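You operate a simulated robot arm through the tools that you are given. There is no shell and no other tool.

Carry out the task below with a simulated robot arm. There is one attempt and no reset: what you move stays moved.

## Task
Top up the resin in the grey case to 40 mm.
Fine: at RESIN, use the fewest strokes: dose knob on 10 mm first, on 5 mm for the last; carriage back to LOAD.
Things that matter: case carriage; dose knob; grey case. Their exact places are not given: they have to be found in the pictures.

Only the result counts: the job must be done as asked and must still hold three seconds after the hand-in. Knocking over, shifting, dropping, spilling or breaking anything else fails it.

## Robot
A 5-joint arm with a two-finger parallel gripper on a trunk, on a base that drives. Base frame: it is fixed to the floor where the robot stands at the start and does not move with it; the origin is under the middle of the robot, x ahead of it, y to its left, z up. Lengths are in m, angles in degrees, forces in N, time in s.
It reaches about 1.134 m from its shoulder. Its first joint turns from -149.0 to 149.0 degrees. Places, roughly: case carriage [1.4, 1.7, 0.9]; dose knob [1.2, 1.9, 1.1]; grey case (5x6x8 cm) [1.4, 1.7, 0.9]. Payload 1.57 kg.
The TCP is the grasp point between the finger pads, 0.03 m short of the fingertips. In the tool frame z runs along the fingers and y along their closing line. The gripper opens to 0.11 m. The fingers are 0.024 m wide and 0.012 m thick; the gripper's body (0.048 by 0.112 m) begins 0.078 m behind the TCP.
Orientation is that of the tool frame in the base frame, as a unit quaternion [w, x, y, z]. With the fingers straight down and closing along the base's y, the tool's x points along the base's -x, its y along +y and its z along -z.

## Interface
- The arm moves only by the tool nudge_tool. Its argument "plan" is a list that holds one entry, the list of rows, each a list of 7 numbers: the gripper command, from -1 (shut) to 1 (fully open), values between in proportion, then the shift along the tool's x, y, z in units of 30 mm (1.0 is 30 mm), then the turn, a rotation vector about the tool's x, y, z in units of 4 degrees (1.0 is 4 degrees). In form: [[[jaw, tx, ty, tz, rx, ry, rz], ...]]. A call has 1 to 20 rows; each row shifts and turns the commanded pose from where the row before left it, along the tool's axes as they then stand. A call with a number of a shift or a turn outside -1 to 1 is refused whole. A row lasts 0.2 s, in which the tool goes at most 0.05 m and 8.6 degrees; a call with a longer step from one row to the next is refused whole, and so is a gripper value outside its range. A pose out of reach is approached as far as the arm can. The call stops where the force on the tool passes 90 N (or 10 N more than at its start, if that is more) or the arm is blocked; 0.2 s more then pass. Each finger travels about 0.153 m/s and halts on what it meets, pressing with about 22 N; the grip force reading is that of the motor and also rises with nothing between the fingers. The clock runs only during rows and for 0.2 s after the last one: add rows that do not move to give the fingers time. It gives the time, the measured TCP pose, the force on the tool (base axes), the opening and the grip force at its end, in the units of the frame above (readings bear some noise), with the torque about the TCP (base axes, N m) and any sound that the robot's microphone picked up.
- Cameras (640 x 400 px; columns grow to the right, rows downward): "scene" is now at [0.037, 0.1664, 1.8372]; the picture's right is [0.01, -1.00, 0.00], its down [-0.70, -0.00, -0.72] and it looks along [0.72, 0.00, -0.70] (base axes); focal length 272 px, centre (320, 200). "wrist" rides on the gripper at [0.07, 0.016, -0.141] in the tool frame; the picture's right is [-0.23, 0.97, 0.00], its down [-0.86, -0.20, -0.48] and it looks along [-0.47, -0.11, 0.88] (tool axes); focal length 222 px, centre (320, 200).
- grab_frame(camera): a new picture of that camera. No time passes.
- lift_body(by): slides the trunk up (or, below 0, down) by that many m; the arm and the scene camera ride with it, the base frame stays. It gives what a move gives, with no picture.
- drive_base(legs): drives the robot by 1 to 6 legs, each [ahead, turn to the left] in m and degrees, along the robot's own axes; the way and the turn of a leg run together, so that a leg with both is an arc; at most 1.5 m and 180 degrees a leg. The arm and the cameras ride along, it lands a little off, and it stops where it bumps. It gives what a move gives.
- head_to(pan, tilt): turns the head with the scene camera to pan (to the left, within 155 degrees either way) and tilt (down, from -29 to 69), counted from straight ahead of the robot. It gives what a move gives.
- point_at(camera, pixels): for up to 12 pixels [column, row] of the newest picture of that camera ("zoom" is the newest enlarged one), the place [x, y, z] in the base frame of the surface seen there, good to about 0.002 m. No time passes.
- enlarge(camera, box): a new picture of the part [left, top, right, bottom] of that camera's present view, enlarged. No time passes.
- sign_off(): hands the job in; it is judged then, once.

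Unless the task says otherwise, let go and move clear before handing in.

The tools are called after "Call:" by a JSON object that holds its "fn" and its "kwargs". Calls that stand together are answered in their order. nudge_tool: Moves the arm, as the interface text tells. Its arguments: {"type":"object","properties":{"plan":{"type":"array"}},"required":["plan"]} The other tools are called the same way: lift_body (by) slides the trunk up or down; drive_base (legs) drives the base; head_to (pan, tilt) turns the head that bears the scene camera; grab_frame (camera) takes a picture; point_at (camera, pixels) gives the place of the surface under pixels of a picture; enlarge (camera, box) takes an enlarged picture of a part of a camera's view; sign_off () hands the job in.

At the start:

```text
time_s: 0.0
position: [0.6479, 0.1951, 1.1203]
ee_rot: [0.0, -0.012, 1.0, 0.0]
force: [-0.5, 0.1, 0.2]
ft_torque: [0.0, 0.01, -0.01]
finger_gap: 0.1101
gripper_force: 0.1
trunk travel left (down, up): [-0.854, 0.116]
robot x, y, heading: [0.0026, -0.007, -0.2]
head pan, tilt: [0.4, 44.2]
```

scene: 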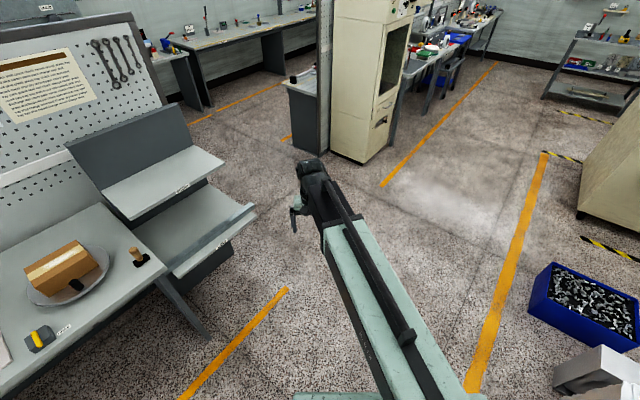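
wrist: 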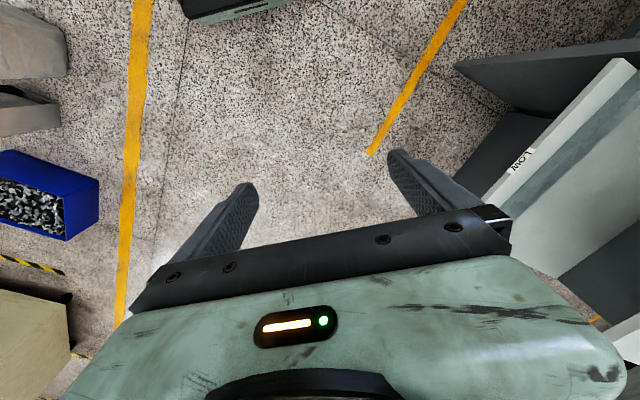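

The first scene picture shows a bench on the left with a pegboard (column 0-150) but not yet the resin station. I will turn the head left towards [1.4, 1.7, 0.9].

Call:
{"fn": "head_to", "kwargs": {"pan": 50, "tilt": 25}}

Call:
{"fn": "grab_frame", "kwargs": {"camera": "scene"}}

```text
time_s: 1.2
position: [0.6474, 0.1953, 1.1208]
ee_rot: [0.001, -0.013, 1.0, 0.0]
force: [0.8, -0.3, 0.0]
ft_torque: [-0.01, 0.0, 0.01]
finger_gap: 0.11
gripper_force: 0.0
trunk travel left (down, up): [-0.854, 0.116]
robot x, y, heading: [-0.0024, -0.0067, -0.2]
head pan, tilt: [50.0, 25.0]
```

```text
taken
```

scene: 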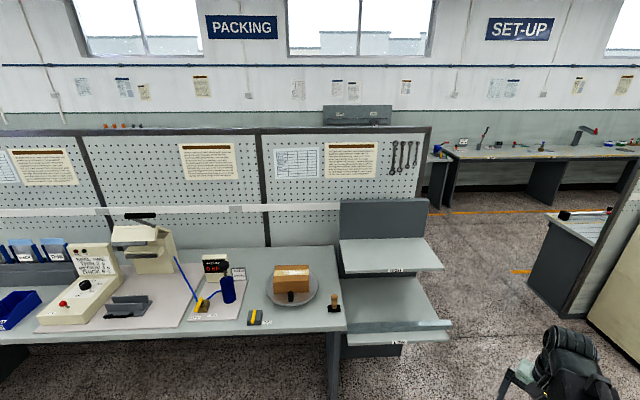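

The bench is in view, with a machine with knobs at (60-180, 210-330), a scale around (215,265), and shelves. I will enlarge to read it all.

Call:
{"fn": "enlarge", "kwargs": {"camera": "scene", "box": [0, 200, 200, 340]}}

Call:
{"fn": "point_at", "kwargs": {"camera": "scene", "pixels": [[88, 285], [64, 303], [130, 310], [145, 240], [215, 266], [290, 280], [390, 255], [400, 310], [150, 290], [330, 310], [250, 225]]}}

Call:
{"fn": "enlarge", "kwargs": {"camera": "scene", "box": [0, 130, 200, 255]}}

Call:
{"fn": "enlarge", "kwargs": {"camera": "scene", "box": [260, 130, 460, 255]}}

Call:
{"fn": "enlarge", "kwargs": {"camera": "scene", "box": [160, 230, 360, 355]}}

```text
2.86 times, centred on (100, 270) of scene
```

zoom: 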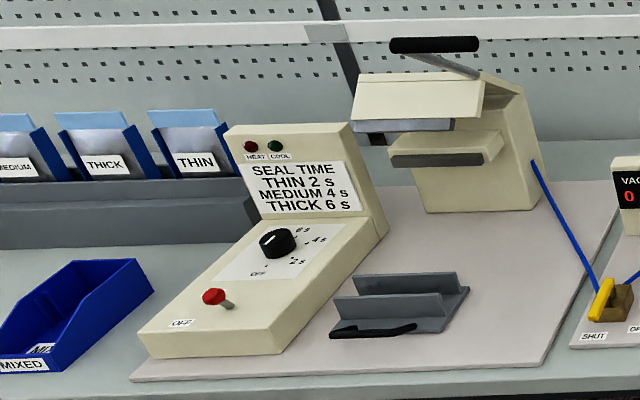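

```text
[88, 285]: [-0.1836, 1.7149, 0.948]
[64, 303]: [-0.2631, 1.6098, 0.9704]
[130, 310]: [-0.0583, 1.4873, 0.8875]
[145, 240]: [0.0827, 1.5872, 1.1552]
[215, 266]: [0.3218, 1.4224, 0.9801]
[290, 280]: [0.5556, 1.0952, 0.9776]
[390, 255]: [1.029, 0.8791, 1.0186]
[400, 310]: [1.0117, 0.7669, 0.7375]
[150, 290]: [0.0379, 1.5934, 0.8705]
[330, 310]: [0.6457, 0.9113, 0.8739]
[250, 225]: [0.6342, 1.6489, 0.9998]
```

```text
3.20 times, centred on (100, 192) of scene
```

zoom: 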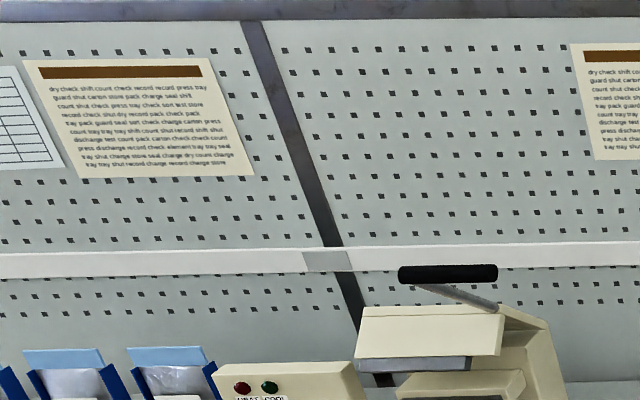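

```text
3.20 times, centred on (360, 192) of scene
```

zoom: 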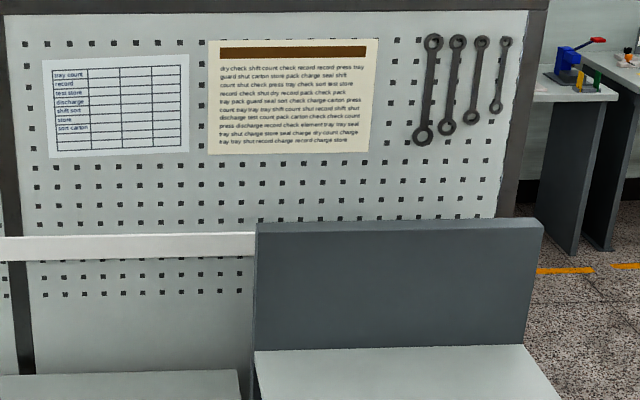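

```text
3.20 times, centred on (260, 292) of scene
```

zoom: 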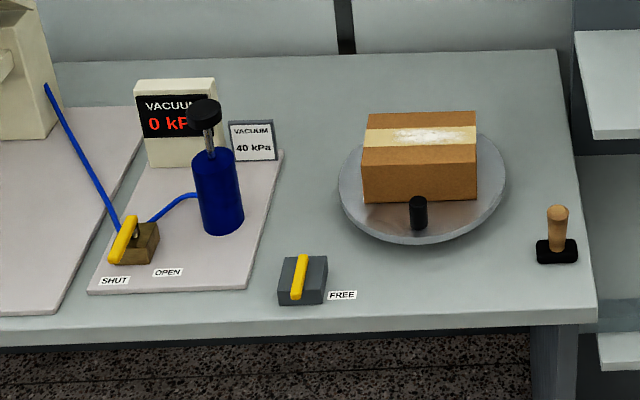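

The 1.4, 1.7 location lies behind the pegboard (a grey housing shows above it at (355,115)), so I must drive around the right end. I will measure the pegboard end, floor and obstacles.

Call:
{"fn": "point_at", "kwargs": {"camera": "scene", "pixels": [[355, 110], [330, 125], [388, 125], [425, 135], [265, 135], [420, 190], [445, 325], [440, 265], [480, 230], [480, 300], [540, 240], [545, 270]]}}

Call:
{"fn": "head_to", "kwargs": {"pan": 20, "tilt": 35}}

Call:
{"fn": "grab_frame", "kwargs": {"camera": "scene"}}

```text
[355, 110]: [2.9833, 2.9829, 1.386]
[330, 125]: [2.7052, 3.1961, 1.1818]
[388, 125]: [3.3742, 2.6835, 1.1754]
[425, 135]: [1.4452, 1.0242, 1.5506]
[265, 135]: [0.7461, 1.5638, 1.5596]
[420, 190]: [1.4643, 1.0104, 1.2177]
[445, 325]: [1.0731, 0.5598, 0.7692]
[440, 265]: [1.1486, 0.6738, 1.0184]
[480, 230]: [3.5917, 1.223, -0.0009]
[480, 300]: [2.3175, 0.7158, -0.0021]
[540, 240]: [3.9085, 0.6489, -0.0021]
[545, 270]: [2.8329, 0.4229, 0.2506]
```

```text
time_s: 2.1
position: [0.6485, 0.1967, 1.12]
ee_rot: [-0.001, -0.011, 1.0, 0.0]
force: [0.7, 0.2, 0.0]
ft_torque: [0.01, 0.01, -0.04]
finger_gap: 0.1101
gripper_force: 0.0
trunk travel left (down, up): [-0.854, 0.116]
robot x, y, heading: [-0.0016, -0.0054, -0.1]
head pan, tilt: [20.0, 35.0]
```

```text
taken
```

scene: 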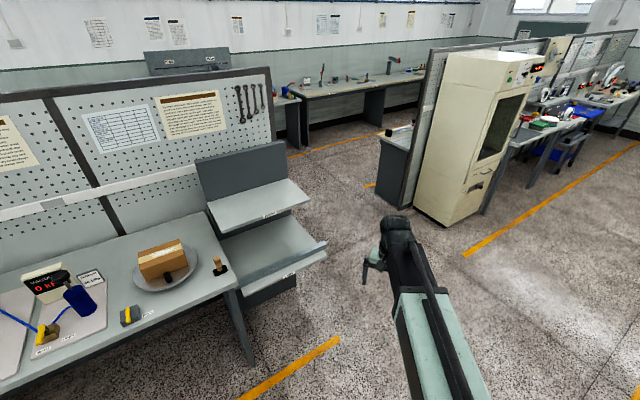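

The aisle between the shelves (right tip near (325,250)) and the cabinet (415,205) leads behind the pegboard. I will measure floor points along it.

Call:
{"fn": "point_at", "kwargs": {"camera": "scene", "pixels": [[325, 250], [280, 300], [415, 208], [378, 190], [382, 150], [340, 180], [300, 150], [305, 125], [275, 145], [340, 340], [372, 183], [290, 100]]}}

Call:
{"fn": "enlarge", "kwargs": {"camera": "scene", "box": [240, 80, 440, 205]}}

```text
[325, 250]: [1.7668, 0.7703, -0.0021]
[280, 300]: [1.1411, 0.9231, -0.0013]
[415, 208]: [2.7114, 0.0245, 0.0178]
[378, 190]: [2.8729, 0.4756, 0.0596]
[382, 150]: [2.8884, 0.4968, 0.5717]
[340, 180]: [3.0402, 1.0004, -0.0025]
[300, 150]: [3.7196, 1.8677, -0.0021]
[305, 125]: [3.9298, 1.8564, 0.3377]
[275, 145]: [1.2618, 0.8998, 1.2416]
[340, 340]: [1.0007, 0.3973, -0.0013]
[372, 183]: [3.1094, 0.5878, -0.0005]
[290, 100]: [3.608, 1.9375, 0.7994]
```

```text
3.20 times, centred on (340, 142) of scene
```

zoom: 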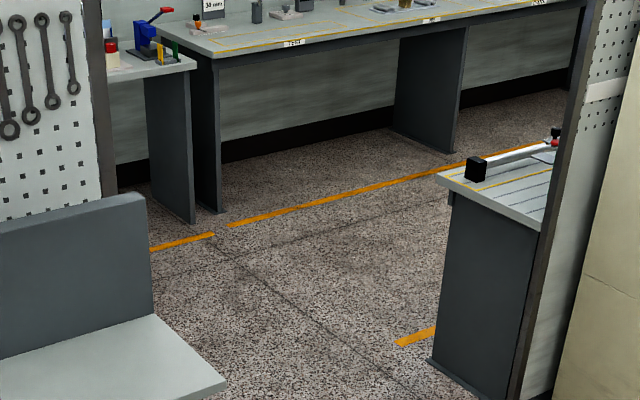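

Aisle is about 1.4 m wide (from pegboard end (1.47,1.0) to bench (2.87,0.48)). I'll first retract the arm toward the body before driving.

Call:
{"fn": "nudge_tool", "kwargs": {"plan": [[[1, 1, 0, 0, 0, 0, 0], [1, 1, 0, 0, 0, 0, 0], [1, 1, 0, 0, 0, 0, 0], [1, 1, 0, 0, 0, 0, 0], [1, 1, 0, 0, 0, 0, 0], [1, 1, 0, 0, 0, 0, 0], [1, 1, 0, 0, 0, 0, 0], [1, 1, 0, 0, 0, 0, 0]]]}}

Call:
{"fn": "grab_frame", "kwargs": {"camera": "scene"}}

```text
time_s: 3.9
position: [0.5209, 0.2216, 1.1204]
ee_rot: [0.0, -0.012, 1.0, 0.0]
force: [0.0, 0.4, 0.1]
ft_torque: [0.0, 0.02, 0.02]
finger_gap: 0.1099
gripper_force: 0.1
out of reach, approached as far as the arm can: row 4, 5, 6, 7, 8
trunk travel left (down, up): [-0.854, 0.116]
robot x, y, heading: [0.0005, -0.0067, -0.4]
head pan, tilt: [20.0, 35.0]
```

```text
taken
```

scene: 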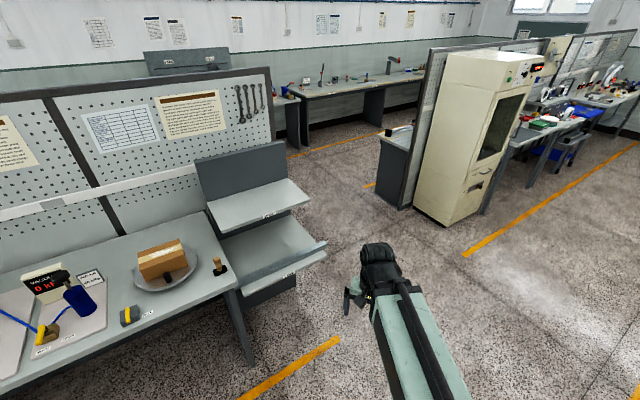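

The arm is retracted about as far as it goes (TCP at radius ~0.56). I'll drive ahead to about (1.85, 0.05), then turn left to face through the aisle.

Call:
{"fn": "drive_base", "kwargs": {"legs": [[0, 2], [1.4, 0], [0.45, 0], [0, 55]]}}

Call:
{"fn": "head_to", "kwargs": {"pan": 40, "tilt": 30}}

Call:
{"fn": "grab_frame", "kwargs": {"camera": "scene"}}

```text
time_s: 16.1
position: [1.9463, 0.6346, 1.12]
ee_rot: [-0.001, -0.491, 0.871, 0.0]
force: [0.2, 0.4, -0.1]
ft_torque: [-0.04, 0.05, 0.06]
finger_gap: 0.1099
gripper_force: 0.1
trunk travel left (down, up): [-0.854, 0.116]
robot x, y, heading: [1.8605, 0.0697, 57.2]
head pan, tilt: [20.0, 35.0]
```

```text
time_s: 16.9
position: [1.9471, 0.6329, 1.1204]
ee_rot: [-0.001, -0.492, 0.871, 0.0]
force: [-0.1, -0.8, -0.6]
ft_torque: [0.0, 0.0, 0.0]
finger_gap: 0.1099
gripper_force: 0.0
trunk travel left (down, up): [-0.854, 0.116]
robot x, y, heading: [1.8591, 0.0711, 57.3]
head pan, tilt: [40.0, 30.0]
```

```text
taken
```

scene: 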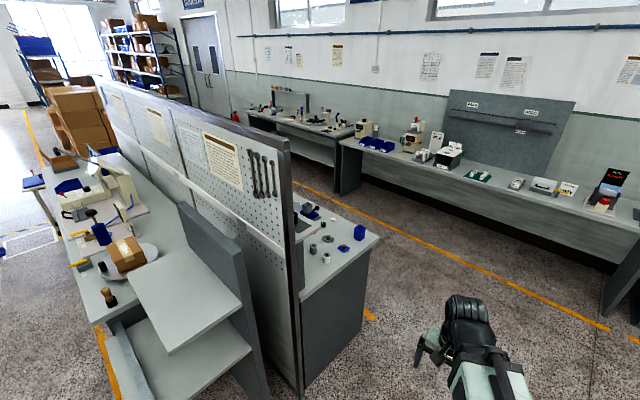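

The bench behind the pegboard is visible, its outer corner near (378,238). I'll measure it and the far wall bench before driving on.

Call:
{"fn": "point_at", "kwargs": {"camera": "scene", "pixels": [[378, 237], [303, 295], [340, 222], [312, 210], [600, 225], [450, 172], [580, 300], [365, 325], [345, 145], [290, 150]]}}

Call:
{"fn": "enlarge", "kwargs": {"camera": "scene", "box": [280, 100, 480, 280]}}

```text
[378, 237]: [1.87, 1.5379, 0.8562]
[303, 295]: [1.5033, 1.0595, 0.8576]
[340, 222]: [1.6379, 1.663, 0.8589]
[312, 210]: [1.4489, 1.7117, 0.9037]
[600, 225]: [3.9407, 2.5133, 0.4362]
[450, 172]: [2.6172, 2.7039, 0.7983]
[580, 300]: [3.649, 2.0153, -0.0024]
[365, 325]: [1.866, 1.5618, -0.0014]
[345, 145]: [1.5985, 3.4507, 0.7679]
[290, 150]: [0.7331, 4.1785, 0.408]
```

```text
2.22 times, centred on (380, 190) of scene
```

zoom: 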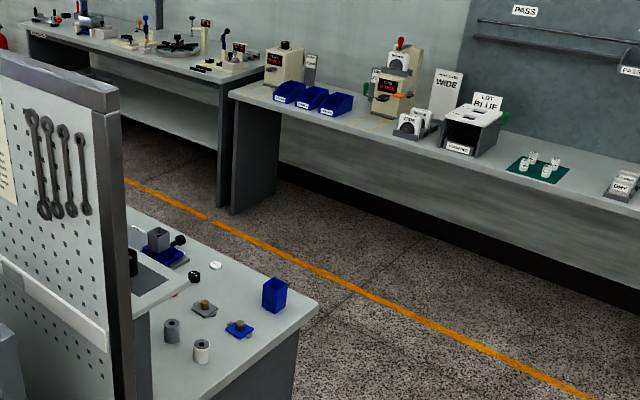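

The bench here is 0.857 m high with its front edge about 0.67 m behind the pegboard, and the aisle is about 1.38 m wide. I'll drive through and arc left so I run parallel to the bench.

Call:
{"fn": "drive_base", "kwargs": {"legs": [[1.45, -1], [0.55, 86], [0.4, 0]]}}

Call:
{"fn": "head_to", "kwargs": {"pan": 60, "tilt": 35}}

Call:
{"fn": "grab_frame", "kwargs": {"camera": "scene"}}

```text
time_s: 29.9
position: [1.7819, 2.2023, 1.1199]
ee_rot: [0.001, 0.941, -0.338, 0.001]
force: [-1.2, -0.5, -0.2]
ft_torque: [0.04, -0.01, -0.01]
finger_gap: 0.1098
gripper_force: 0.1
trunk travel left (down, up): [-0.854, 0.116]
robot x, y, heading: [2.3278, 2.0315, 139.2]
head pan, tilt: [40.0, 30.0]
cut short: leg 2
```

```text
time_s: 30.7
position: [1.7812, 2.2021, 1.1199]
ee_rot: [0.0, 0.941, -0.338, 0.001]
force: [0.0, -0.1, 0.1]
ft_torque: [0.04, 0.0, -0.01]
finger_gap: 0.1099
gripper_force: 0.1
trunk travel left (down, up): [-0.854, 0.116]
robot x, y, heading: [2.3255, 2.0353, 138.8]
head pan, tilt: [60.0, 35.0]
```

```text
taken
```

scene: 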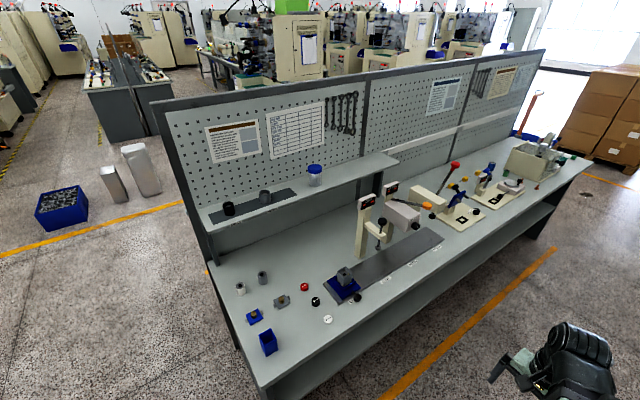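

Leg 2 was cut short by about 3°, but I now stand beside the bench. The station with posts and rail is at (330-450,180-300); I'll enlarge it.

Call:
{"fn": "enlarge", "kwargs": {"camera": "scene", "box": [320, 140, 480, 300]}}

Call:
{"fn": "enlarge", "kwargs": {"camera": "scene", "box": [200, 230, 460, 370]}}

Call:
{"fn": "point_at", "kwargs": {"camera": "scene", "pixels": [[344, 275], [360, 230], [378, 232], [403, 215], [426, 205], [440, 240], [340, 295], [435, 200], [455, 167]]}}

```text
2.50 times, centred on (400, 220) of scene
```

zoom: 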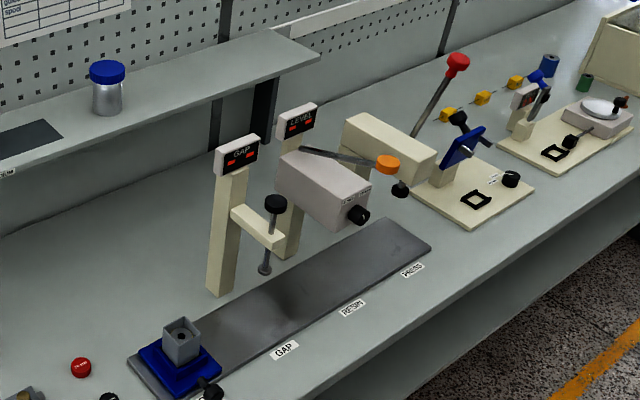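

```text
2.46 times, centred on (330, 300) of scene
```

zoom: 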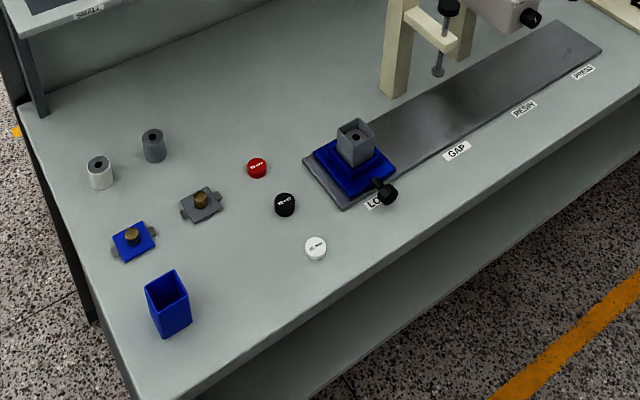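

```text
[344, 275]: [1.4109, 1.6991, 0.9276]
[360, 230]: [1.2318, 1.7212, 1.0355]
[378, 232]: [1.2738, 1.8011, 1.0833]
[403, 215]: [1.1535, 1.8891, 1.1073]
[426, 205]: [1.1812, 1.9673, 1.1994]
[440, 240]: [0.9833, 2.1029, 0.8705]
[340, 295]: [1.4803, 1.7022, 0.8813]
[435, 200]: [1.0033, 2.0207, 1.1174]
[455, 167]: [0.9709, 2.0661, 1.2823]
```

The station is clear: a rail with stops LOAD, GAP, RESIN, PRESS; the blue carriage with grey case stands at LOAD (1.41,1.70), LEVEL display, resin head with orange lever and black dose knob near (1.18,1.93,1.1). I'll drive ahead 0.73 m to stand beside the resin head.

Call:
{"fn": "drive_base", "kwargs": {"legs": [[0.73, 3]]}}

Call:
{"fn": "head_to", "kwargs": {"pan": 95, "tilt": 40}}

Call:
{"fn": "grab_frame", "kwargs": {"camera": "scene"}}

```text
time_s: 34.7
position: [1.2073, 2.6415, 1.1206]
ee_rot: [0.0, 0.95, -0.313, 0.0]
force: [-0.6, -0.6, 0.1]
ft_torque: [0.03, -0.01, 0.02]
finger_gap: 0.1102
gripper_force: 0.0
trunk travel left (down, up): [-0.854, 0.116]
robot x, y, heading: [1.7605, 2.5001, 142.5]
head pan, tilt: [60.0, 35.0]
```

```text
time_s: 35.7
position: [1.2061, 2.6408, 1.1206]
ee_rot: [0.0, 0.95, -0.313, 0.001]
force: [0.3, 0.9, -0.2]
ft_torque: [0.02, -0.01, 0.05]
finger_gap: 0.1101
gripper_force: 0.0
trunk travel left (down, up): [-0.854, 0.116]
robot x, y, heading: [1.7613, 2.4984, 142.0]
head pan, tilt: [95.0, 40.0]
```

```text
taken
```

scene: 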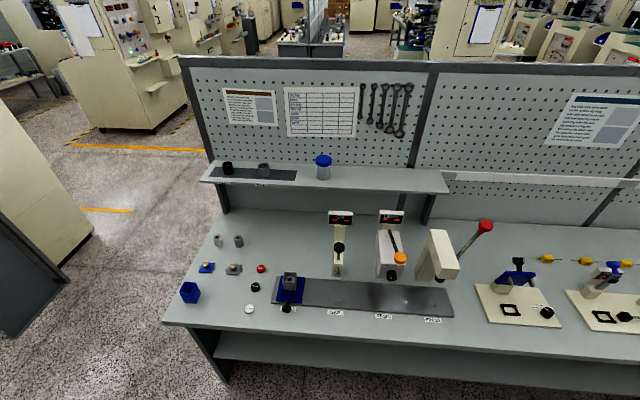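

Call:
{"fn": "enlarge", "kwargs": {"camera": "scene", "box": [350, 200, 430, 290]}}

Call:
{"fn": "point_at", "kwargs": {"camera": "zoom", "pixels": [[400, 240], [320, 300], [320, 100], [360, 330], [300, 240], [360, 200]]}}

Call:
{"fn": "enlarge", "kwargs": {"camera": "scene", "box": [260, 260, 360, 325]}}

Call:
{"fn": "enlarge", "kwargs": {"camera": "scene", "box": [360, 260, 460, 325]}}

Call:
{"fn": "enlarge", "kwargs": {"camera": "scene", "box": [270, 80, 430, 150]}}

```text
4.44 times, centred on (390, 245) of scene
```

zoom: 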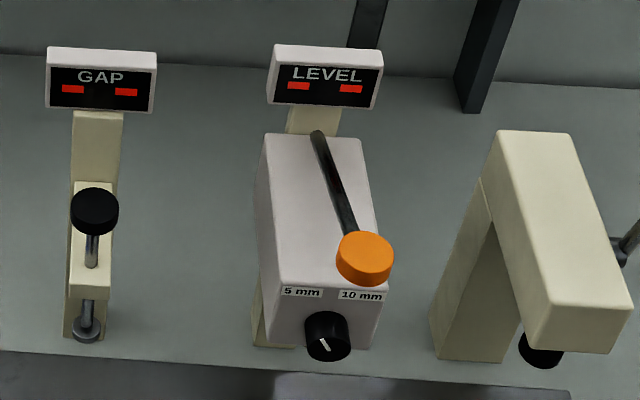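

```text
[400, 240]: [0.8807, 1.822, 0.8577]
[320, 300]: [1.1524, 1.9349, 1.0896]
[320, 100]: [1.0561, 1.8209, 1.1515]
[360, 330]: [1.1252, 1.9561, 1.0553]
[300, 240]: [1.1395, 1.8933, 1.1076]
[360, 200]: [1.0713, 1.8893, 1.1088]
```

```text
6.15 times, centred on (310, 292) of scene
```

zoom: 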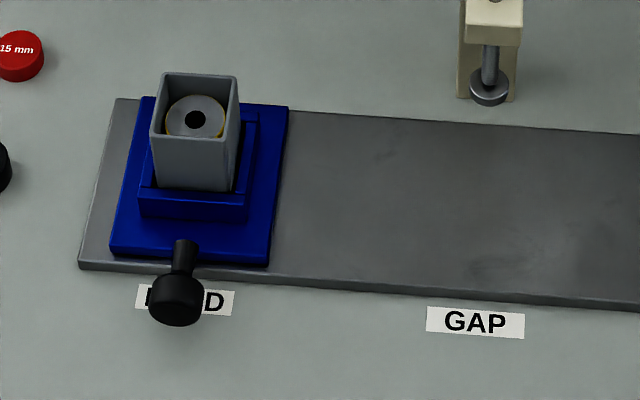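

```text
6.15 times, centred on (410, 292) of scene
```

zoom: 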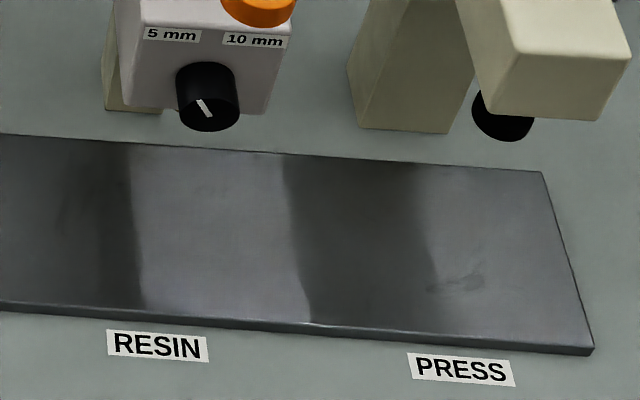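

```text
4.00 times, centred on (350, 115) of scene
```

zoom: 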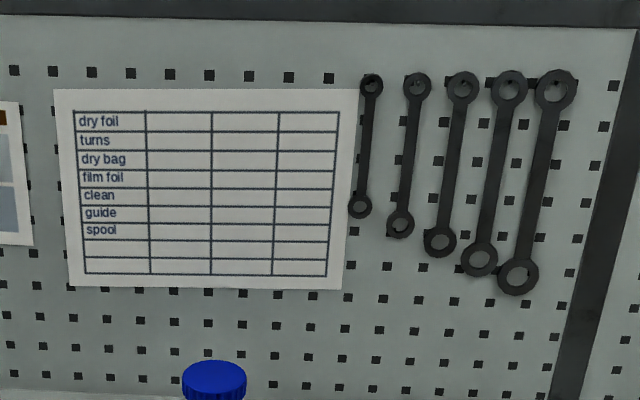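

The dose knob's pointer aims up-left to "5 mm"; the LEVEL display shows dashes as no case is there. I'll measure the knob, handle, lever and rail precisely.

Call:
{"fn": "enlarge", "kwargs": {"camera": "scene", "box": [260, 270, 310, 320]}}

Call:
{"fn": "point_at", "kwargs": {"camera": "scene", "pixels": [[287, 308], [287, 302], [290, 299], [279, 303], [451, 316], [275, 279], [336, 314], [384, 318], [433, 321], [290, 275], [303, 290]]}}

Call:
{"fn": "enlarge", "kwargs": {"camera": "scene", "box": [365, 225, 425, 290]}}

Call:
{"fn": "point_at", "kwargs": {"camera": "zoom", "pixels": [[290, 300], [310, 320], [330, 310], [280, 340], [335, 345], [310, 355], [300, 270], [330, 210], [250, 120]]}}

```text
8.00 times, centred on (285, 295) of scene
```

zoom: 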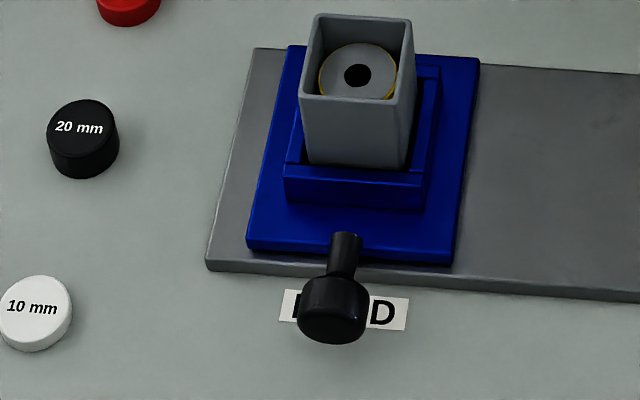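

```text
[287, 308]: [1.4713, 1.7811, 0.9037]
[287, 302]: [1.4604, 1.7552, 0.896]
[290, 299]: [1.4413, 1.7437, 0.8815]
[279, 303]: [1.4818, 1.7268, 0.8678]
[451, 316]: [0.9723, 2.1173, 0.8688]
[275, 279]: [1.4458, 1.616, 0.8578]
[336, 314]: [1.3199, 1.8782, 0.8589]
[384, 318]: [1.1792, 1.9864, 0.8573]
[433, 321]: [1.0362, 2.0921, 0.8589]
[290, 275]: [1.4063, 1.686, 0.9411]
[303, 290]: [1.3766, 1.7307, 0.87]
```

```text
6.15 times, centred on (395, 258) of scene
```

zoom: 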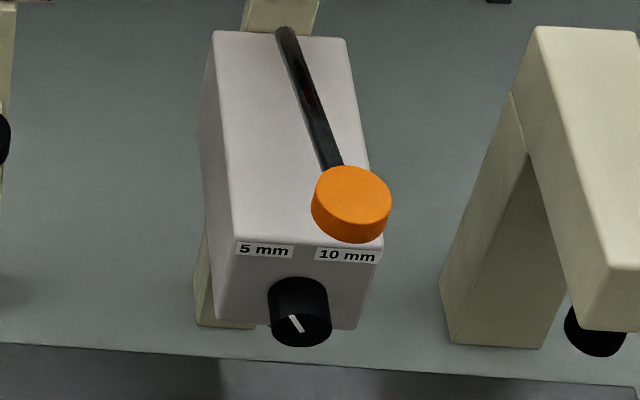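

```text
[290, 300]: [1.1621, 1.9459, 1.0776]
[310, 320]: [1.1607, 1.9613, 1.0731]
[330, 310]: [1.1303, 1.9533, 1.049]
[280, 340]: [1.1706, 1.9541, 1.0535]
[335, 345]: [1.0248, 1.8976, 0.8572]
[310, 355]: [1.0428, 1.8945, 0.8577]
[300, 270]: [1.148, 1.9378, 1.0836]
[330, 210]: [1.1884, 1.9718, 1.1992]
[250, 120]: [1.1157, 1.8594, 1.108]
```

The rail runs along (-0.794,0.608) with stops 0.178 m apart (LOAD→RESIN ≈0.356 m); the carriage handle is at about (1.463,1.770,0.885), the dose knob about (1.155,1.96,1.06), and the orange lever knob about (1.188,1.972,1.19). I'll swing the arm left around the base toward the bench in stages, keeping it high.

Call:
{"fn": "nudge_tool", "kwargs": {"plan": [[[1, 0.31, 0.93, 0, 0, 0, -0.93], [1, 0.295, 0.93, 0, 0, 0, -0.93], [1, 0.28, 0.94, 0, 0, 0, -0.93], [1, 0.265, 0.94, 0, 0, 0, -0.93], [1, 0.25, 0.94, 0, 0, 0, -0.93], [1, 0.235, 0.95, 0, 0, 0, -0.93], [1, 0.22, 0.95, 0, 0, 0, -0.93], [1, 0.205, 0.95, 0, 0, 0, -0.93], [1, 0.19, 0.95, 0, 0, 0, -0.93], [1, 0.175, 0.96, 0, 0, 0, -0.93]]]}}

```text
time_s: 37.9
position: [1.18, 2.3517, 1.1205]
ee_rot: [0.001, 1.0, 0.006, 0.001]
force: [0.1, -0.3, 0.1]
ft_torque: [-0.04, 0.01, -0.01]
finger_gap: 0.1098
gripper_force: 0.2
trunk travel left (down, up): [-0.854, 0.116]
robot x, y, heading: [1.7584, 2.5, 142.5]
head pan, tilt: [95.0, 40.0]
```

The swing works as computed (azimuth 194°, radius 0.60). I'll carry on for 15 more rows towards the LOAD handle, staying high.

Call:
{"fn": "nudge_tool", "kwargs": {"plan": [[[1, 0.16, 0.97, 0, 0, 0, -0.93], [1, 0.145, 0.97, 0, 0, 0, -0.93], [1, 0.13, 0.97, 0, 0, 0, -0.93], [1, 0.115, 0.97, 0, 0, 0, -0.93], [1, 0.1, 0.98, 0, 0, 0, -0.93], [1, 0.085, 0.98, 0, 0, 0, -0.93], [1, 0.07, 0.98, 0, 0, 0, -0.93], [1, 0.055, 0.98, 0, 0, 0, -0.93], [1, 0.04, 0.98, 0, 0, 0, -0.93], [1, 0.025, 0.98, 0, 0, 0, -0.93], [1, 0.01, 0.98, 0, 0, 0, -0.93], [1, -0.005, 0.98, 0, 0, 0, -0.93], [1, -0.02, 0.98, 0, 0, 0, -0.93], [1, -0.035, 0.98, 0, 0, 0, -0.93], [1, -0.05, 0.98, 0, 0, 0, -0.93], [1, -0.05, 0.98, 0, 0, 0, -0.93]]]}}

Call:
{"fn": "grab_frame", "kwargs": {"camera": "scene"}}

Call:
{"fn": "grab_frame", "kwargs": {"camera": "wrist"}}

```text
time_s: 41.3
position: [1.4179, 1.96, 1.1207]
ee_rot: [0.001, 0.865, 0.501, 0.0]
force: [0.1, 0.3, 0.8]
ft_torque: [0.01, 0.04, 0.0]
finger_gap: 0.1098
gripper_force: 0.1
trunk travel left (down, up): [-0.854, 0.116]
robot x, y, heading: [1.7613, 2.4996, 142.2]
head pan, tilt: [95.0, 40.0]
```

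```text
taken
```

scene: 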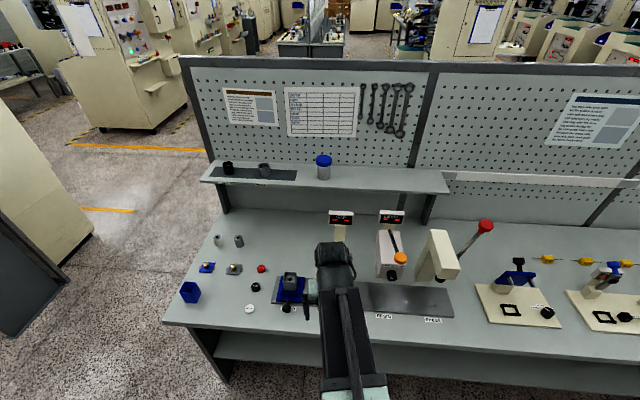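

```text
taken
```

wrist: 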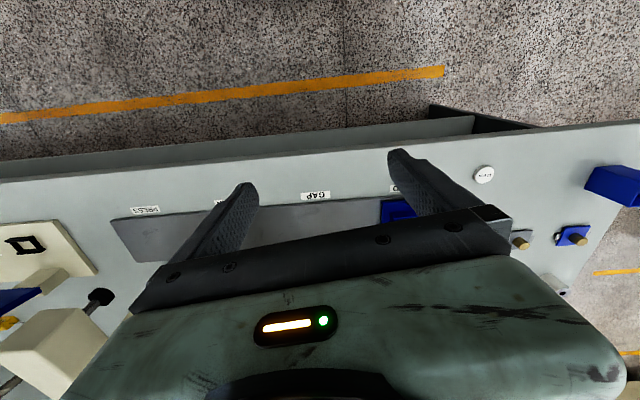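

TCP is at (1.418,1.960,1.121), above the bench edge beside the GAP stop (wrist picture, label GAP at (315,195)). I'll slide toward LOAD, and then tilt the tool 45° while lowering to a pre-grasp behind the carriage handle.

Call:
{"fn": "nudge_tool", "kwargs": {"plan": [[[1, -0.65, 0.98, 0, 0, 0, -0.47], [1, -0.65, 0.98, 0, 0, 0, -0.47], [1, -0.65, 0.98, 0, 0, 0, -0.47], [1, -0.65, 0.98, 0, 0, 0, -0.47], [1, 0, 0, 0.436, 0, -0.94, 0], [1, 0.029, 0, 0.435, 0, -0.94, 0], [1, 0.057, 0, 0.432, 0, -0.94, 0], [1, 0.085, 0, 0.428, 0, -0.94, 0], [1, 0.113, 0, 0.421, 0, -0.94, 0], [1, 0.14, 0, 0.413, 0, -0.94, 0], [1, 0.167, 0, 0.403, 0, -0.94, 0], [1, 0.193, 0, 0.391, 0, -0.94, 0], [1, 0.219, 0, 0.377, 0, -0.94, 0], [1, 0.243, 0, 0.362, 0, -0.94, 0], [1, 0.266, 0, 0.345, 0, -0.94, 0], [1, 0.288, 0, 0.327, 0, -0.94, 0]]]}}

Call:
{"fn": "grab_frame", "kwargs": {"camera": "scene"}}

Call:
{"fn": "grab_frame", "kwargs": {"camera": "wrist"}}

```text
time_s: 44.7
position: [1.4884, 1.8377, 1.1898]
ee_rot: [0.214, 0.767, 0.514, -0.318]
force: [0.1, 0.3, 0.3]
ft_torque: [0.01, 0.02, 0.0]
finger_gap: 0.1101
gripper_force: 0.1
out of reach, approached as far as the arm can: row 2, 5, 6, 7, 8, 9, 10, 11, 12, 13, 14, 15, 16
trunk travel left (down, up): [-0.854, 0.116]
robot x, y, heading: [1.7624, 2.5004, 142.3]
head pan, tilt: [95.0, 40.0]
```

```text
taken
```

scene: 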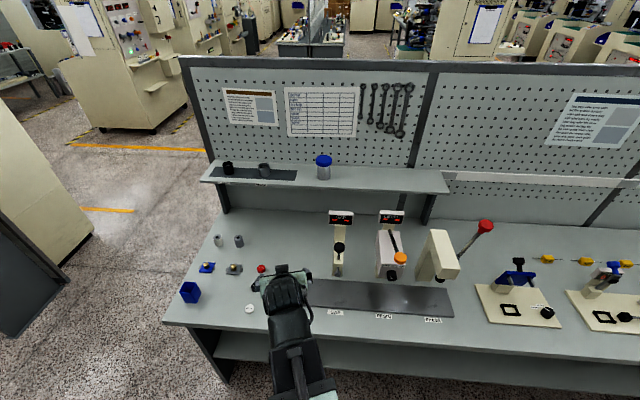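

```text
taken
```

wrist: 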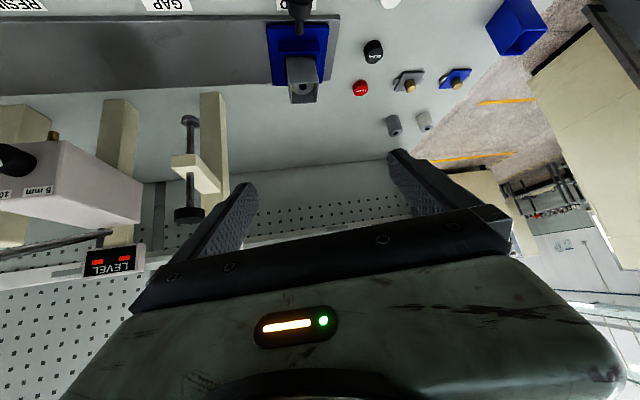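

The tilt and x,y are reached but z is only 1.19: too low a target for the shoulder's present height. I'll lower the trunk 0.22 m so that the hand comes down to about 0.97.

Call:
{"fn": "lift_body", "kwargs": {"by": -0.22}}

Call:
{"fn": "grab_frame", "kwargs": {"camera": "scene"}}

Call:
{"fn": "grab_frame", "kwargs": {"camera": "wrist"}}

```text
time_s: 47.0
position: [1.4883, 1.8376, 0.9708]
ee_rot: [0.213, 0.768, 0.514, -0.318]
force: [-0.6, 0.8, 0.0]
ft_torque: [0.02, 0.02, -0.02]
finger_gap: 0.1097
gripper_force: 0.0
trunk travel left (down, up): [-0.634, 0.336]
robot x, y, heading: [1.7636, 2.4988, 142.3]
head pan, tilt: [95.0, 40.0]
```

```text
taken
```

scene: 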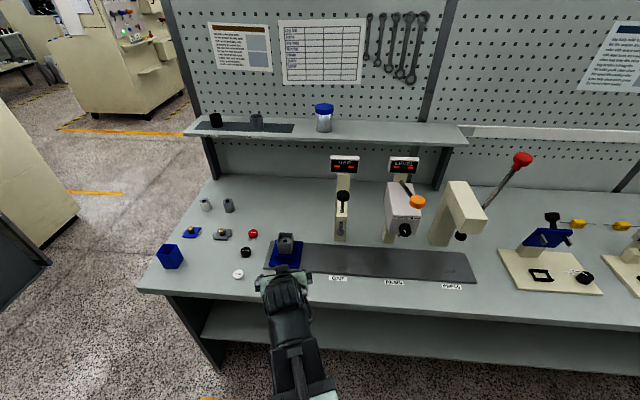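

```text
taken
```

wrist: 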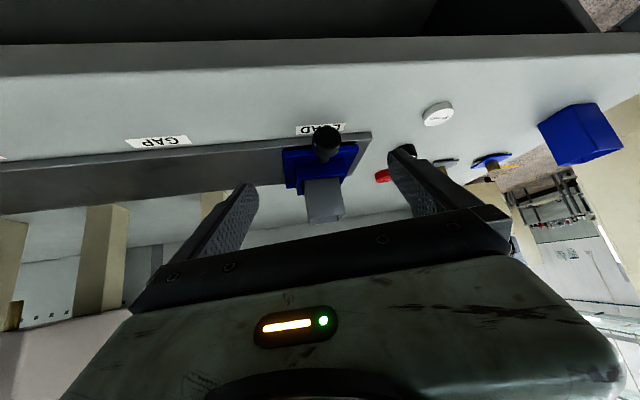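

The handle shows in the wrist picture at (325,143), centred between the fingers. I'll measure it precisely from here.

Call:
{"fn": "enlarge", "kwargs": {"camera": "wrist", "box": [270, 100, 390, 220]}}

Call:
{"fn": "point_at", "kwargs": {"camera": "wrist", "pixels": [[326, 132], [326, 142], [318, 140], [334, 140], [326, 150], [323, 160], [315, 150], [326, 127]]}}

```text
3.33 times, centred on (330, 160) of wrist
```

zoom: 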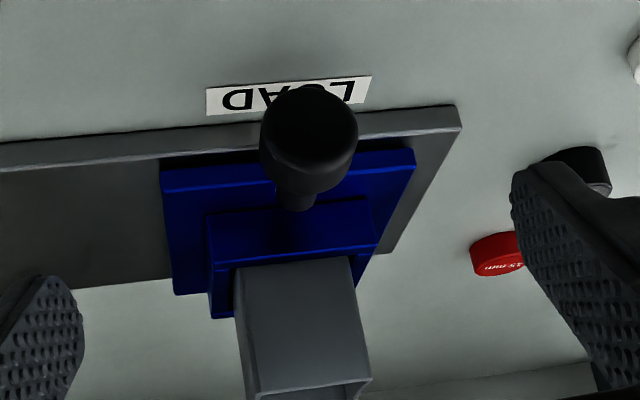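

```text
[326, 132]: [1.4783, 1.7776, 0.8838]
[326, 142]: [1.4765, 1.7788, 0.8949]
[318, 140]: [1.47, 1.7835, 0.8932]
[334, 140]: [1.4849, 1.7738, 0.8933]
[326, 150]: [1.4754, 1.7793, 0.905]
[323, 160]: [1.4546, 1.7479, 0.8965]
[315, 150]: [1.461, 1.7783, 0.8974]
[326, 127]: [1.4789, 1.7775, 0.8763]
```

The knob's front face is at (1.4765,1.7788,0.89), giving a grasp point near (1.468,1.766,0.897). I'll advance 0.104 m along the tool axis with the fingers open.

Call:
{"fn": "nudge_tool", "kwargs": {"plan": [[[1, 0, 0.058, 0.69, 0, 0, 0], [1, 0, 0.058, 0.69, 0, 0, 0], [1, 0, 0.058, 0.69, 0, 0, 0], [1, 0, 0.058, 0.69, 0, 0, 0], [1, 0, 0.058, 0.69, 0, 0, 0]]]}}

Call:
{"fn": "grab_frame", "kwargs": {"camera": "wrist"}}

Call:
{"fn": "enlarge", "kwargs": {"camera": "scene", "box": [230, 220, 350, 300]}}

```text
time_s: 48.2
position: [1.4678, 1.7667, 0.9705]
ee_rot: [0.213, 0.768, 0.514, -0.317]
force: [0.0, 0.3, -0.8]
ft_torque: [-0.03, 0.0, -0.03]
finger_gap: 0.1098
gripper_force: 0.0
out of reach, approached as far as the arm can: row 1, 2, 3, 4, 5
trunk travel left (down, up): [-0.634, 0.336]
robot x, y, heading: [1.7584, 2.5037, 142.1]
head pan, tilt: [95.0, 40.0]
```

```text
taken
```

wrist: 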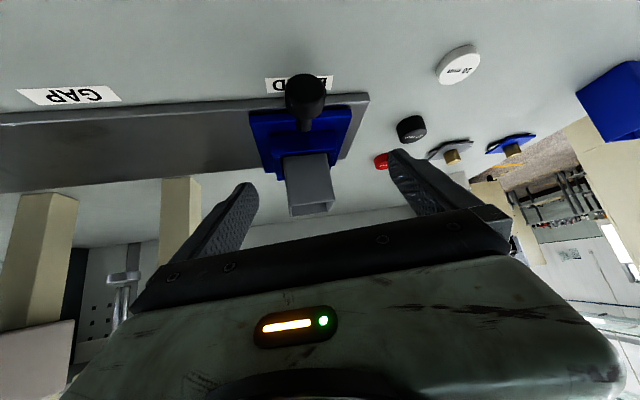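

```text
5.00 times, centred on (290, 260) of scene
```

zoom: 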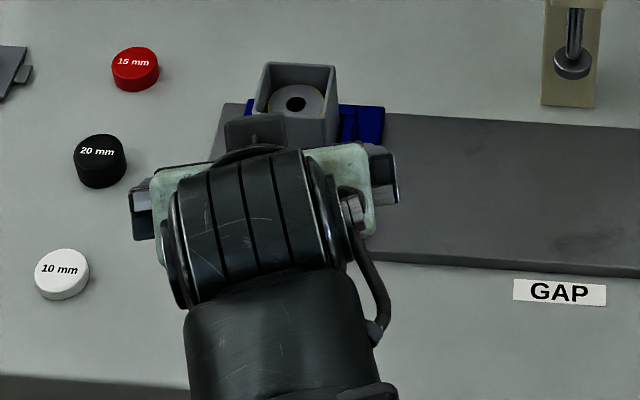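

The arm can't go lower relative to the trunk here (z stayed 0.970), but x,y are right. I'll raise the hand 60 mm within the arm, then drop the trunk to bring it onto the handle with margin.

Call:
{"fn": "nudge_tool", "kwargs": {"plan": [[[1, -0.707, 0, -0.707, 0, 0, 0], [1, -0.707, 0, -0.707, 0, 0, 0]]]}}

Call:
{"fn": "lift_body", "kwargs": {"by": -0.1}}

Call:
{"fn": "grab_frame", "kwargs": {"camera": "wrist"}}

```text
time_s: 48.9
position: [1.4669, 1.7661, 0.9709]
ee_rot: [0.214, 0.768, 0.514, -0.317]
force: [0.0, 0.4, 0.1]
ft_torque: [0.01, 0.02, -0.01]
finger_gap: 0.1099
gripper_force: 0.0
out of reach, approached as far as the arm can: row 1, 2
trunk travel left (down, up): [-0.634, 0.336]
robot x, y, heading: [1.7604, 2.5002, 142.3]
head pan, tilt: [95.0, 40.0]
```

```text
time_s: 49.8
position: [1.4705, 1.7731, 0.9029]
ee_rot: [0.216, 0.76, 0.516, -0.33]
force: [20.0, 41.9, 57.8]
ft_torque: [0.71, 2.77, -2.73]
finger_gap: 0.1076
gripper_force: 0.1
trunk travel left (down, up): [-0.557, 0.413]
robot x, y, heading: [1.7617, 2.5029, 142.4]
head pan, tilt: [95.0, 40.0]
stopped: the force on the tool passed its limit at 110 N (the readings are from after the stop); the commanded pose is now the measured one
```

```text
taken
```

wrist: 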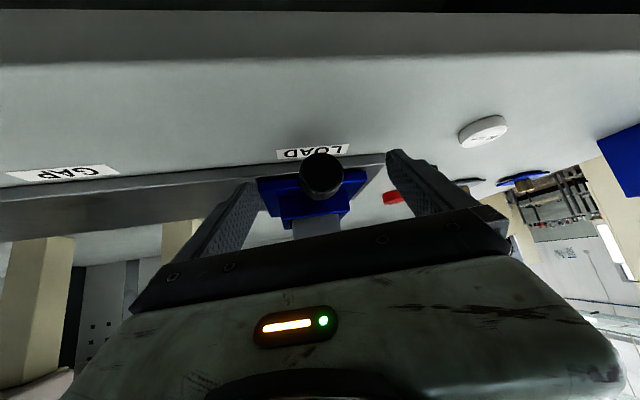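

The drop stopped at z 0.903 with 58 N: torque shows the +s finger's tip met the front edge of the blue carriage plate. I'll lift back off straight up, then check nothing moved.

Call:
{"fn": "nudge_tool", "kwargs": {"plan": [[[1, -0.5, 0, -0.5, 0, 0, 0], [1, -0.7, 0, -0.7, 0, 0, 0], [1, -0.7, 0, -0.7, 0, 0, 0]]]}}

Call:
{"fn": "grab_frame", "kwargs": {"camera": "wrist"}}

Call:
{"fn": "enlarge", "kwargs": {"camera": "wrist", "box": [220, 80, 420, 220]}}

Call:
{"fn": "point_at", "kwargs": {"camera": "zoom", "pixels": [[320, 40], [320, 100], [320, 150], [200, 150], [420, 150], [300, 200], [200, 200], [400, 200]]}}

```text
time_s: 50.6
position: [1.4704, 1.7716, 0.9027]
ee_rot: [0.216, 0.761, 0.515, -0.329]
force: [23.8, 50.5, 61.3]
ft_torque: [1.23, 3.91, -2.36]
finger_gap: 0.1078
gripper_force: 0.0
out of reach, approached as far as the arm can: row 1, 2, 3
trunk travel left (down, up): [-0.557, 0.413]
robot x, y, heading: [1.7611, 2.5009, 142.2]
head pan, tilt: [95.0, 40.0]
```

```text
taken
```

wrist: 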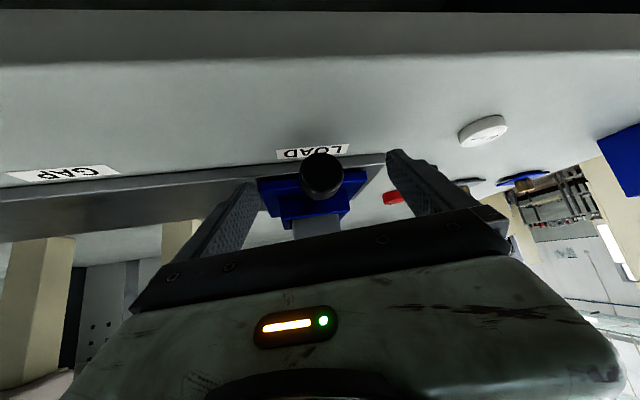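

```text
2.86 times, centred on (320, 150) of wrist
```

zoom: 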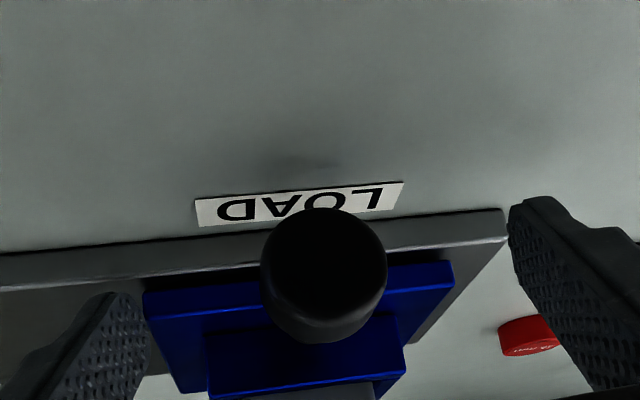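

```text
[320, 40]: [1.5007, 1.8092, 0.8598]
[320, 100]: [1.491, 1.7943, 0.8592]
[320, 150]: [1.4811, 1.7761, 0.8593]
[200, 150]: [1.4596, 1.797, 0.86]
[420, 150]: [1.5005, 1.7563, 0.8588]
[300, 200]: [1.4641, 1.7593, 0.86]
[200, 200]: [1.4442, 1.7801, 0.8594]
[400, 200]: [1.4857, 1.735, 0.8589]
```

The upward commands did nothing ("out of reach") and the 60 N contact persists, so I'll relieve it with the trunk, which certainly raises the hand.

Call:
{"fn": "lift_body", "kwargs": {"by": 0.08}}

Call:
{"fn": "grab_frame", "kwargs": {"camera": "scene"}}

```text
time_s: 51.8
position: [1.4675, 1.766, 0.9758]
ee_rot: [0.215, 0.763, 0.516, -0.325]
force: [-0.1, -0.8, 0.2]
ft_torque: [-0.03, -0.03, 0.01]
finger_gap: 0.1101
gripper_force: 0.1
trunk travel left (down, up): [-0.637, 0.333]
robot x, y, heading: [1.76, 2.501, 142.5]
head pan, tilt: [95.0, 40.0]
```

```text
taken
```

scene: 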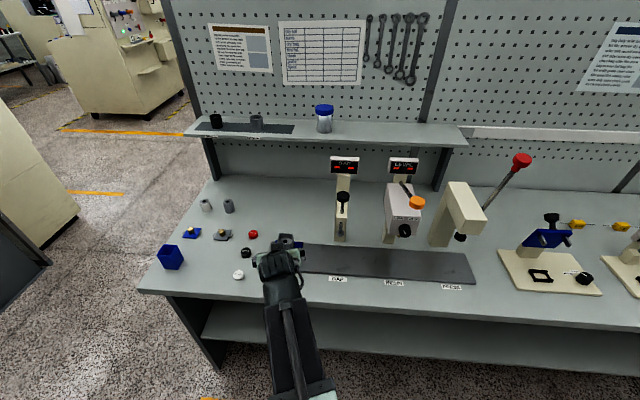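

Contact is released (force ~0). I'll test how the arm responds to a plain upward move of 0.12 m in this tilt.

Call:
{"fn": "nudge_tool", "kwargs": {"plan": [[[1, -0.7, 0, -0.7, 0, 0, 0], [1, -0.7, 0, -0.7, 0, 0, 0], [1, -0.7, 0, -0.7, 0, 0, 0], [1, -0.7, 0, -0.7, 0, 0, 0]]]}}

Call:
{"fn": "grab_frame", "kwargs": {"camera": "scene"}}

```text
time_s: 52.8
position: [1.4673, 1.7665, 0.9754]
ee_rot: [0.215, 0.763, 0.517, -0.325]
force: [-0.2, -0.2, 0.3]
ft_torque: [-0.02, -0.02, 0.02]
finger_gap: 0.1099
gripper_force: 0.0
out of reach, approached as far as the arm can: row 1, 2, 3, 4
trunk travel left (down, up): [-0.637, 0.333]
robot x, y, heading: [1.7589, 2.5025, 142.3]
head pan, tilt: [95.0, 40.0]
```

```text
taken
```

scene: 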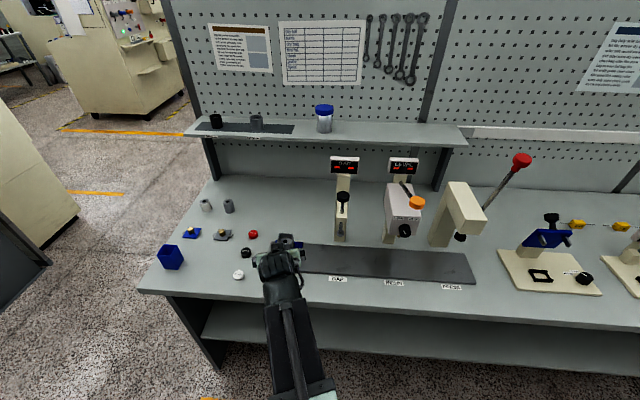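

Neither up nor down works at this 45° tilt, so some arm joint seems at its limit in this configuration. I'll raise the trunk for clearance and probe in free space by easing the tilt back 15°.

Call:
{"fn": "lift_body", "kwargs": {"by": 0.2}}

Call:
{"fn": "nudge_tool", "kwargs": {"plan": [[[1, 0, 0, 0, 0, 0.94, 0], [1, 0, 0, 0, 0, 0.94, 0], [1, 0, 0, 0, 0, 0.94, 0], [1, 0, 0, 0, 0, 0.94, 0]]]}}

Call:
{"fn": "nudge_tool", "kwargs": {"plan": [[[1, -0.5, 0, -0.86, 0, 0, 0]]]}}

```text
time_s: 55.0
position: [1.4666, 1.7654, 1.176]
ee_rot: [0.215, 0.763, 0.516, -0.324]
force: [0.3, -1.4, 0.3]
ft_torque: [0.03, -0.03, -0.01]
finger_gap: 0.1098
gripper_force: 0.1
trunk travel left (down, up): [-0.837, 0.133]
robot x, y, heading: [1.7609, 2.5045, 142.2]
head pan, tilt: [95.0, 40.0]
```

```text
time_s: 56.0
position: [1.4668, 1.7647, 1.1364]
ee_rot: [0.146, 0.799, 0.539, -0.223]
force: [0.5, 0.6, 0.3]
ft_torque: [-0.05, -0.02, 0.0]
finger_gap: 0.1101
gripper_force: 0.1
out of reach, approached as far as the arm can: row 1, 2, 3, 4
trunk travel left (down, up): [-0.837, 0.133]
robot x, y, heading: [1.7624, 2.5031, 142.0]
head pan, tilt: [95.0, 40.0]
```

```text
time_s: 56.4
position: [1.4675, 1.7664, 1.1373]
ee_rot: [0.146, 0.799, 0.54, -0.223]
force: [-0.8, -0.2, -0.4]
ft_torque: [0.01, 0.03, 0.02]
finger_gap: 0.11
gripper_force: 0.0
out of reach, approached as far as the arm can: row 1
trunk travel left (down, up): [-0.837, 0.133]
robot x, y, heading: [1.7599, 2.5023, 142.3]
head pan, tilt: [95.0, 40.0]
```

Wrist height stays constant (z + 0.245·cos(tilt) = const), so this arm moves only horizontally and height comes from the trunk. I'll restore the 45° tilt with the closing line parallel to the rail, sit 15 mm further out, half-close the fingers, and re-measure neighbours.

Call:
{"fn": "nudge_tool", "kwargs": {"plan": [[[0.3, 0.42, 0.163, -0.24, 0, 0, 0], [0.3, 0, 0, 0, 0, -0.94, 0], [0.3, 0, 0, 0, 0, -0.94, 0], [0.3, 0, 0, 0, 0, -0.94, 0], [0.3, 0, 0, 0, 0, -0.94, 0], [0.3, 0, 0, 0, -0.23, 0, -0.23], [0.3, 0, 0, 0, 0, 0, 0.93], [0.3, 0, 0, 0, 0, 0, 0.93], [0.3, 0, 0, 0, 0, 0, 0.94]]]}}

Call:
{"fn": "grab_frame", "kwargs": {"camera": "scene"}}

Call:
{"fn": "grab_frame", "kwargs": {"camera": "wrist"}}

```text
time_s: 58.4
position: [1.4761, 1.7774, 1.1757]
ee_rot: [0.249, 0.805, 0.448, -0.3]
force: [0.3, 0.2, 0.4]
ft_torque: [0.02, -0.01, -0.02]
finger_gap: 0.0716
gripper_force: 0.1
out of reach, approached as far as the arm can: row 2, 3, 4, 5
trunk travel left (down, up): [-0.837, 0.133]
robot x, y, heading: [1.7571, 2.5048, 142.3]
head pan, tilt: [95.0, 40.0]
```

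```text
taken
```

scene: 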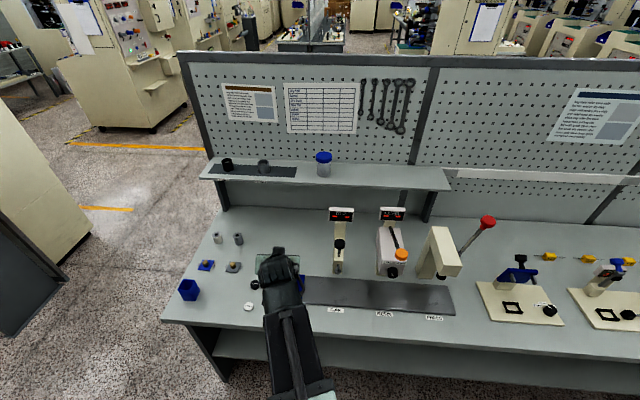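

```text
taken
```

wrist: 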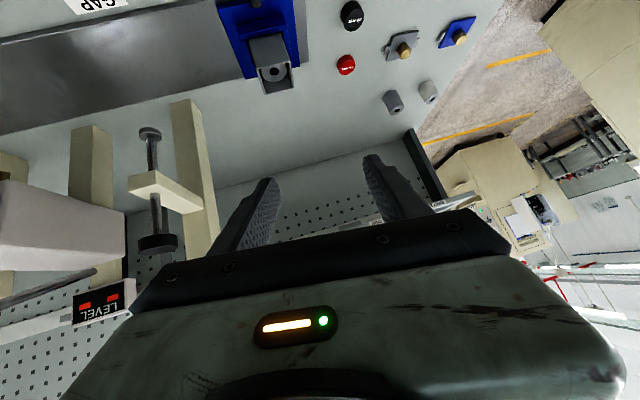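

Pose is now (1.476,1.777) at 45°, jaw 72 mm. I'll check the white puck's place against the fingers' way down, then lower.

Call:
{"fn": "point_at", "kwargs": {"camera": "scene", "pixels": [[249, 306], [255, 285], [253, 308]]}}

Call:
{"fn": "lift_body", "kwargs": {"by": -0.22}}

Call:
{"fn": "grab_frame", "kwargs": {"camera": "wrist"}}

```text
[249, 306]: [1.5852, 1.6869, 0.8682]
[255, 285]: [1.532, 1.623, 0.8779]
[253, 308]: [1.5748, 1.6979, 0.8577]
```

```text
time_s: 60.7
position: [1.4774, 1.7772, 0.956]
ee_rot: [0.248, 0.805, 0.448, -0.301]
force: [0.4, -0.7, -0.4]
ft_torque: [-0.02, -0.03, 0.01]
finger_gap: 0.0714
gripper_force: 0.0
trunk travel left (down, up): [-0.617, 0.353]
robot x, y, heading: [1.7589, 2.4989, 142.3]
head pan, tilt: [95.0, 40.0]
```

```text
taken
```

wrist: 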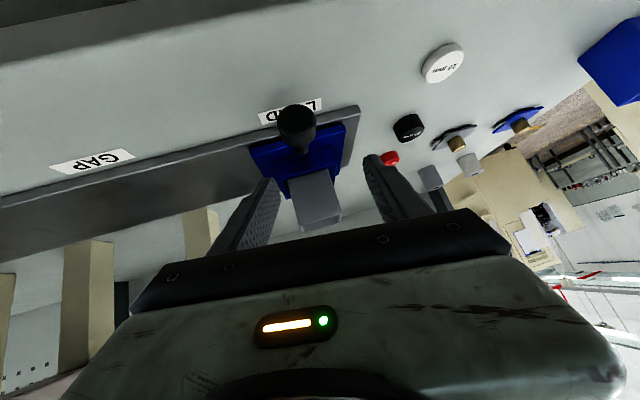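

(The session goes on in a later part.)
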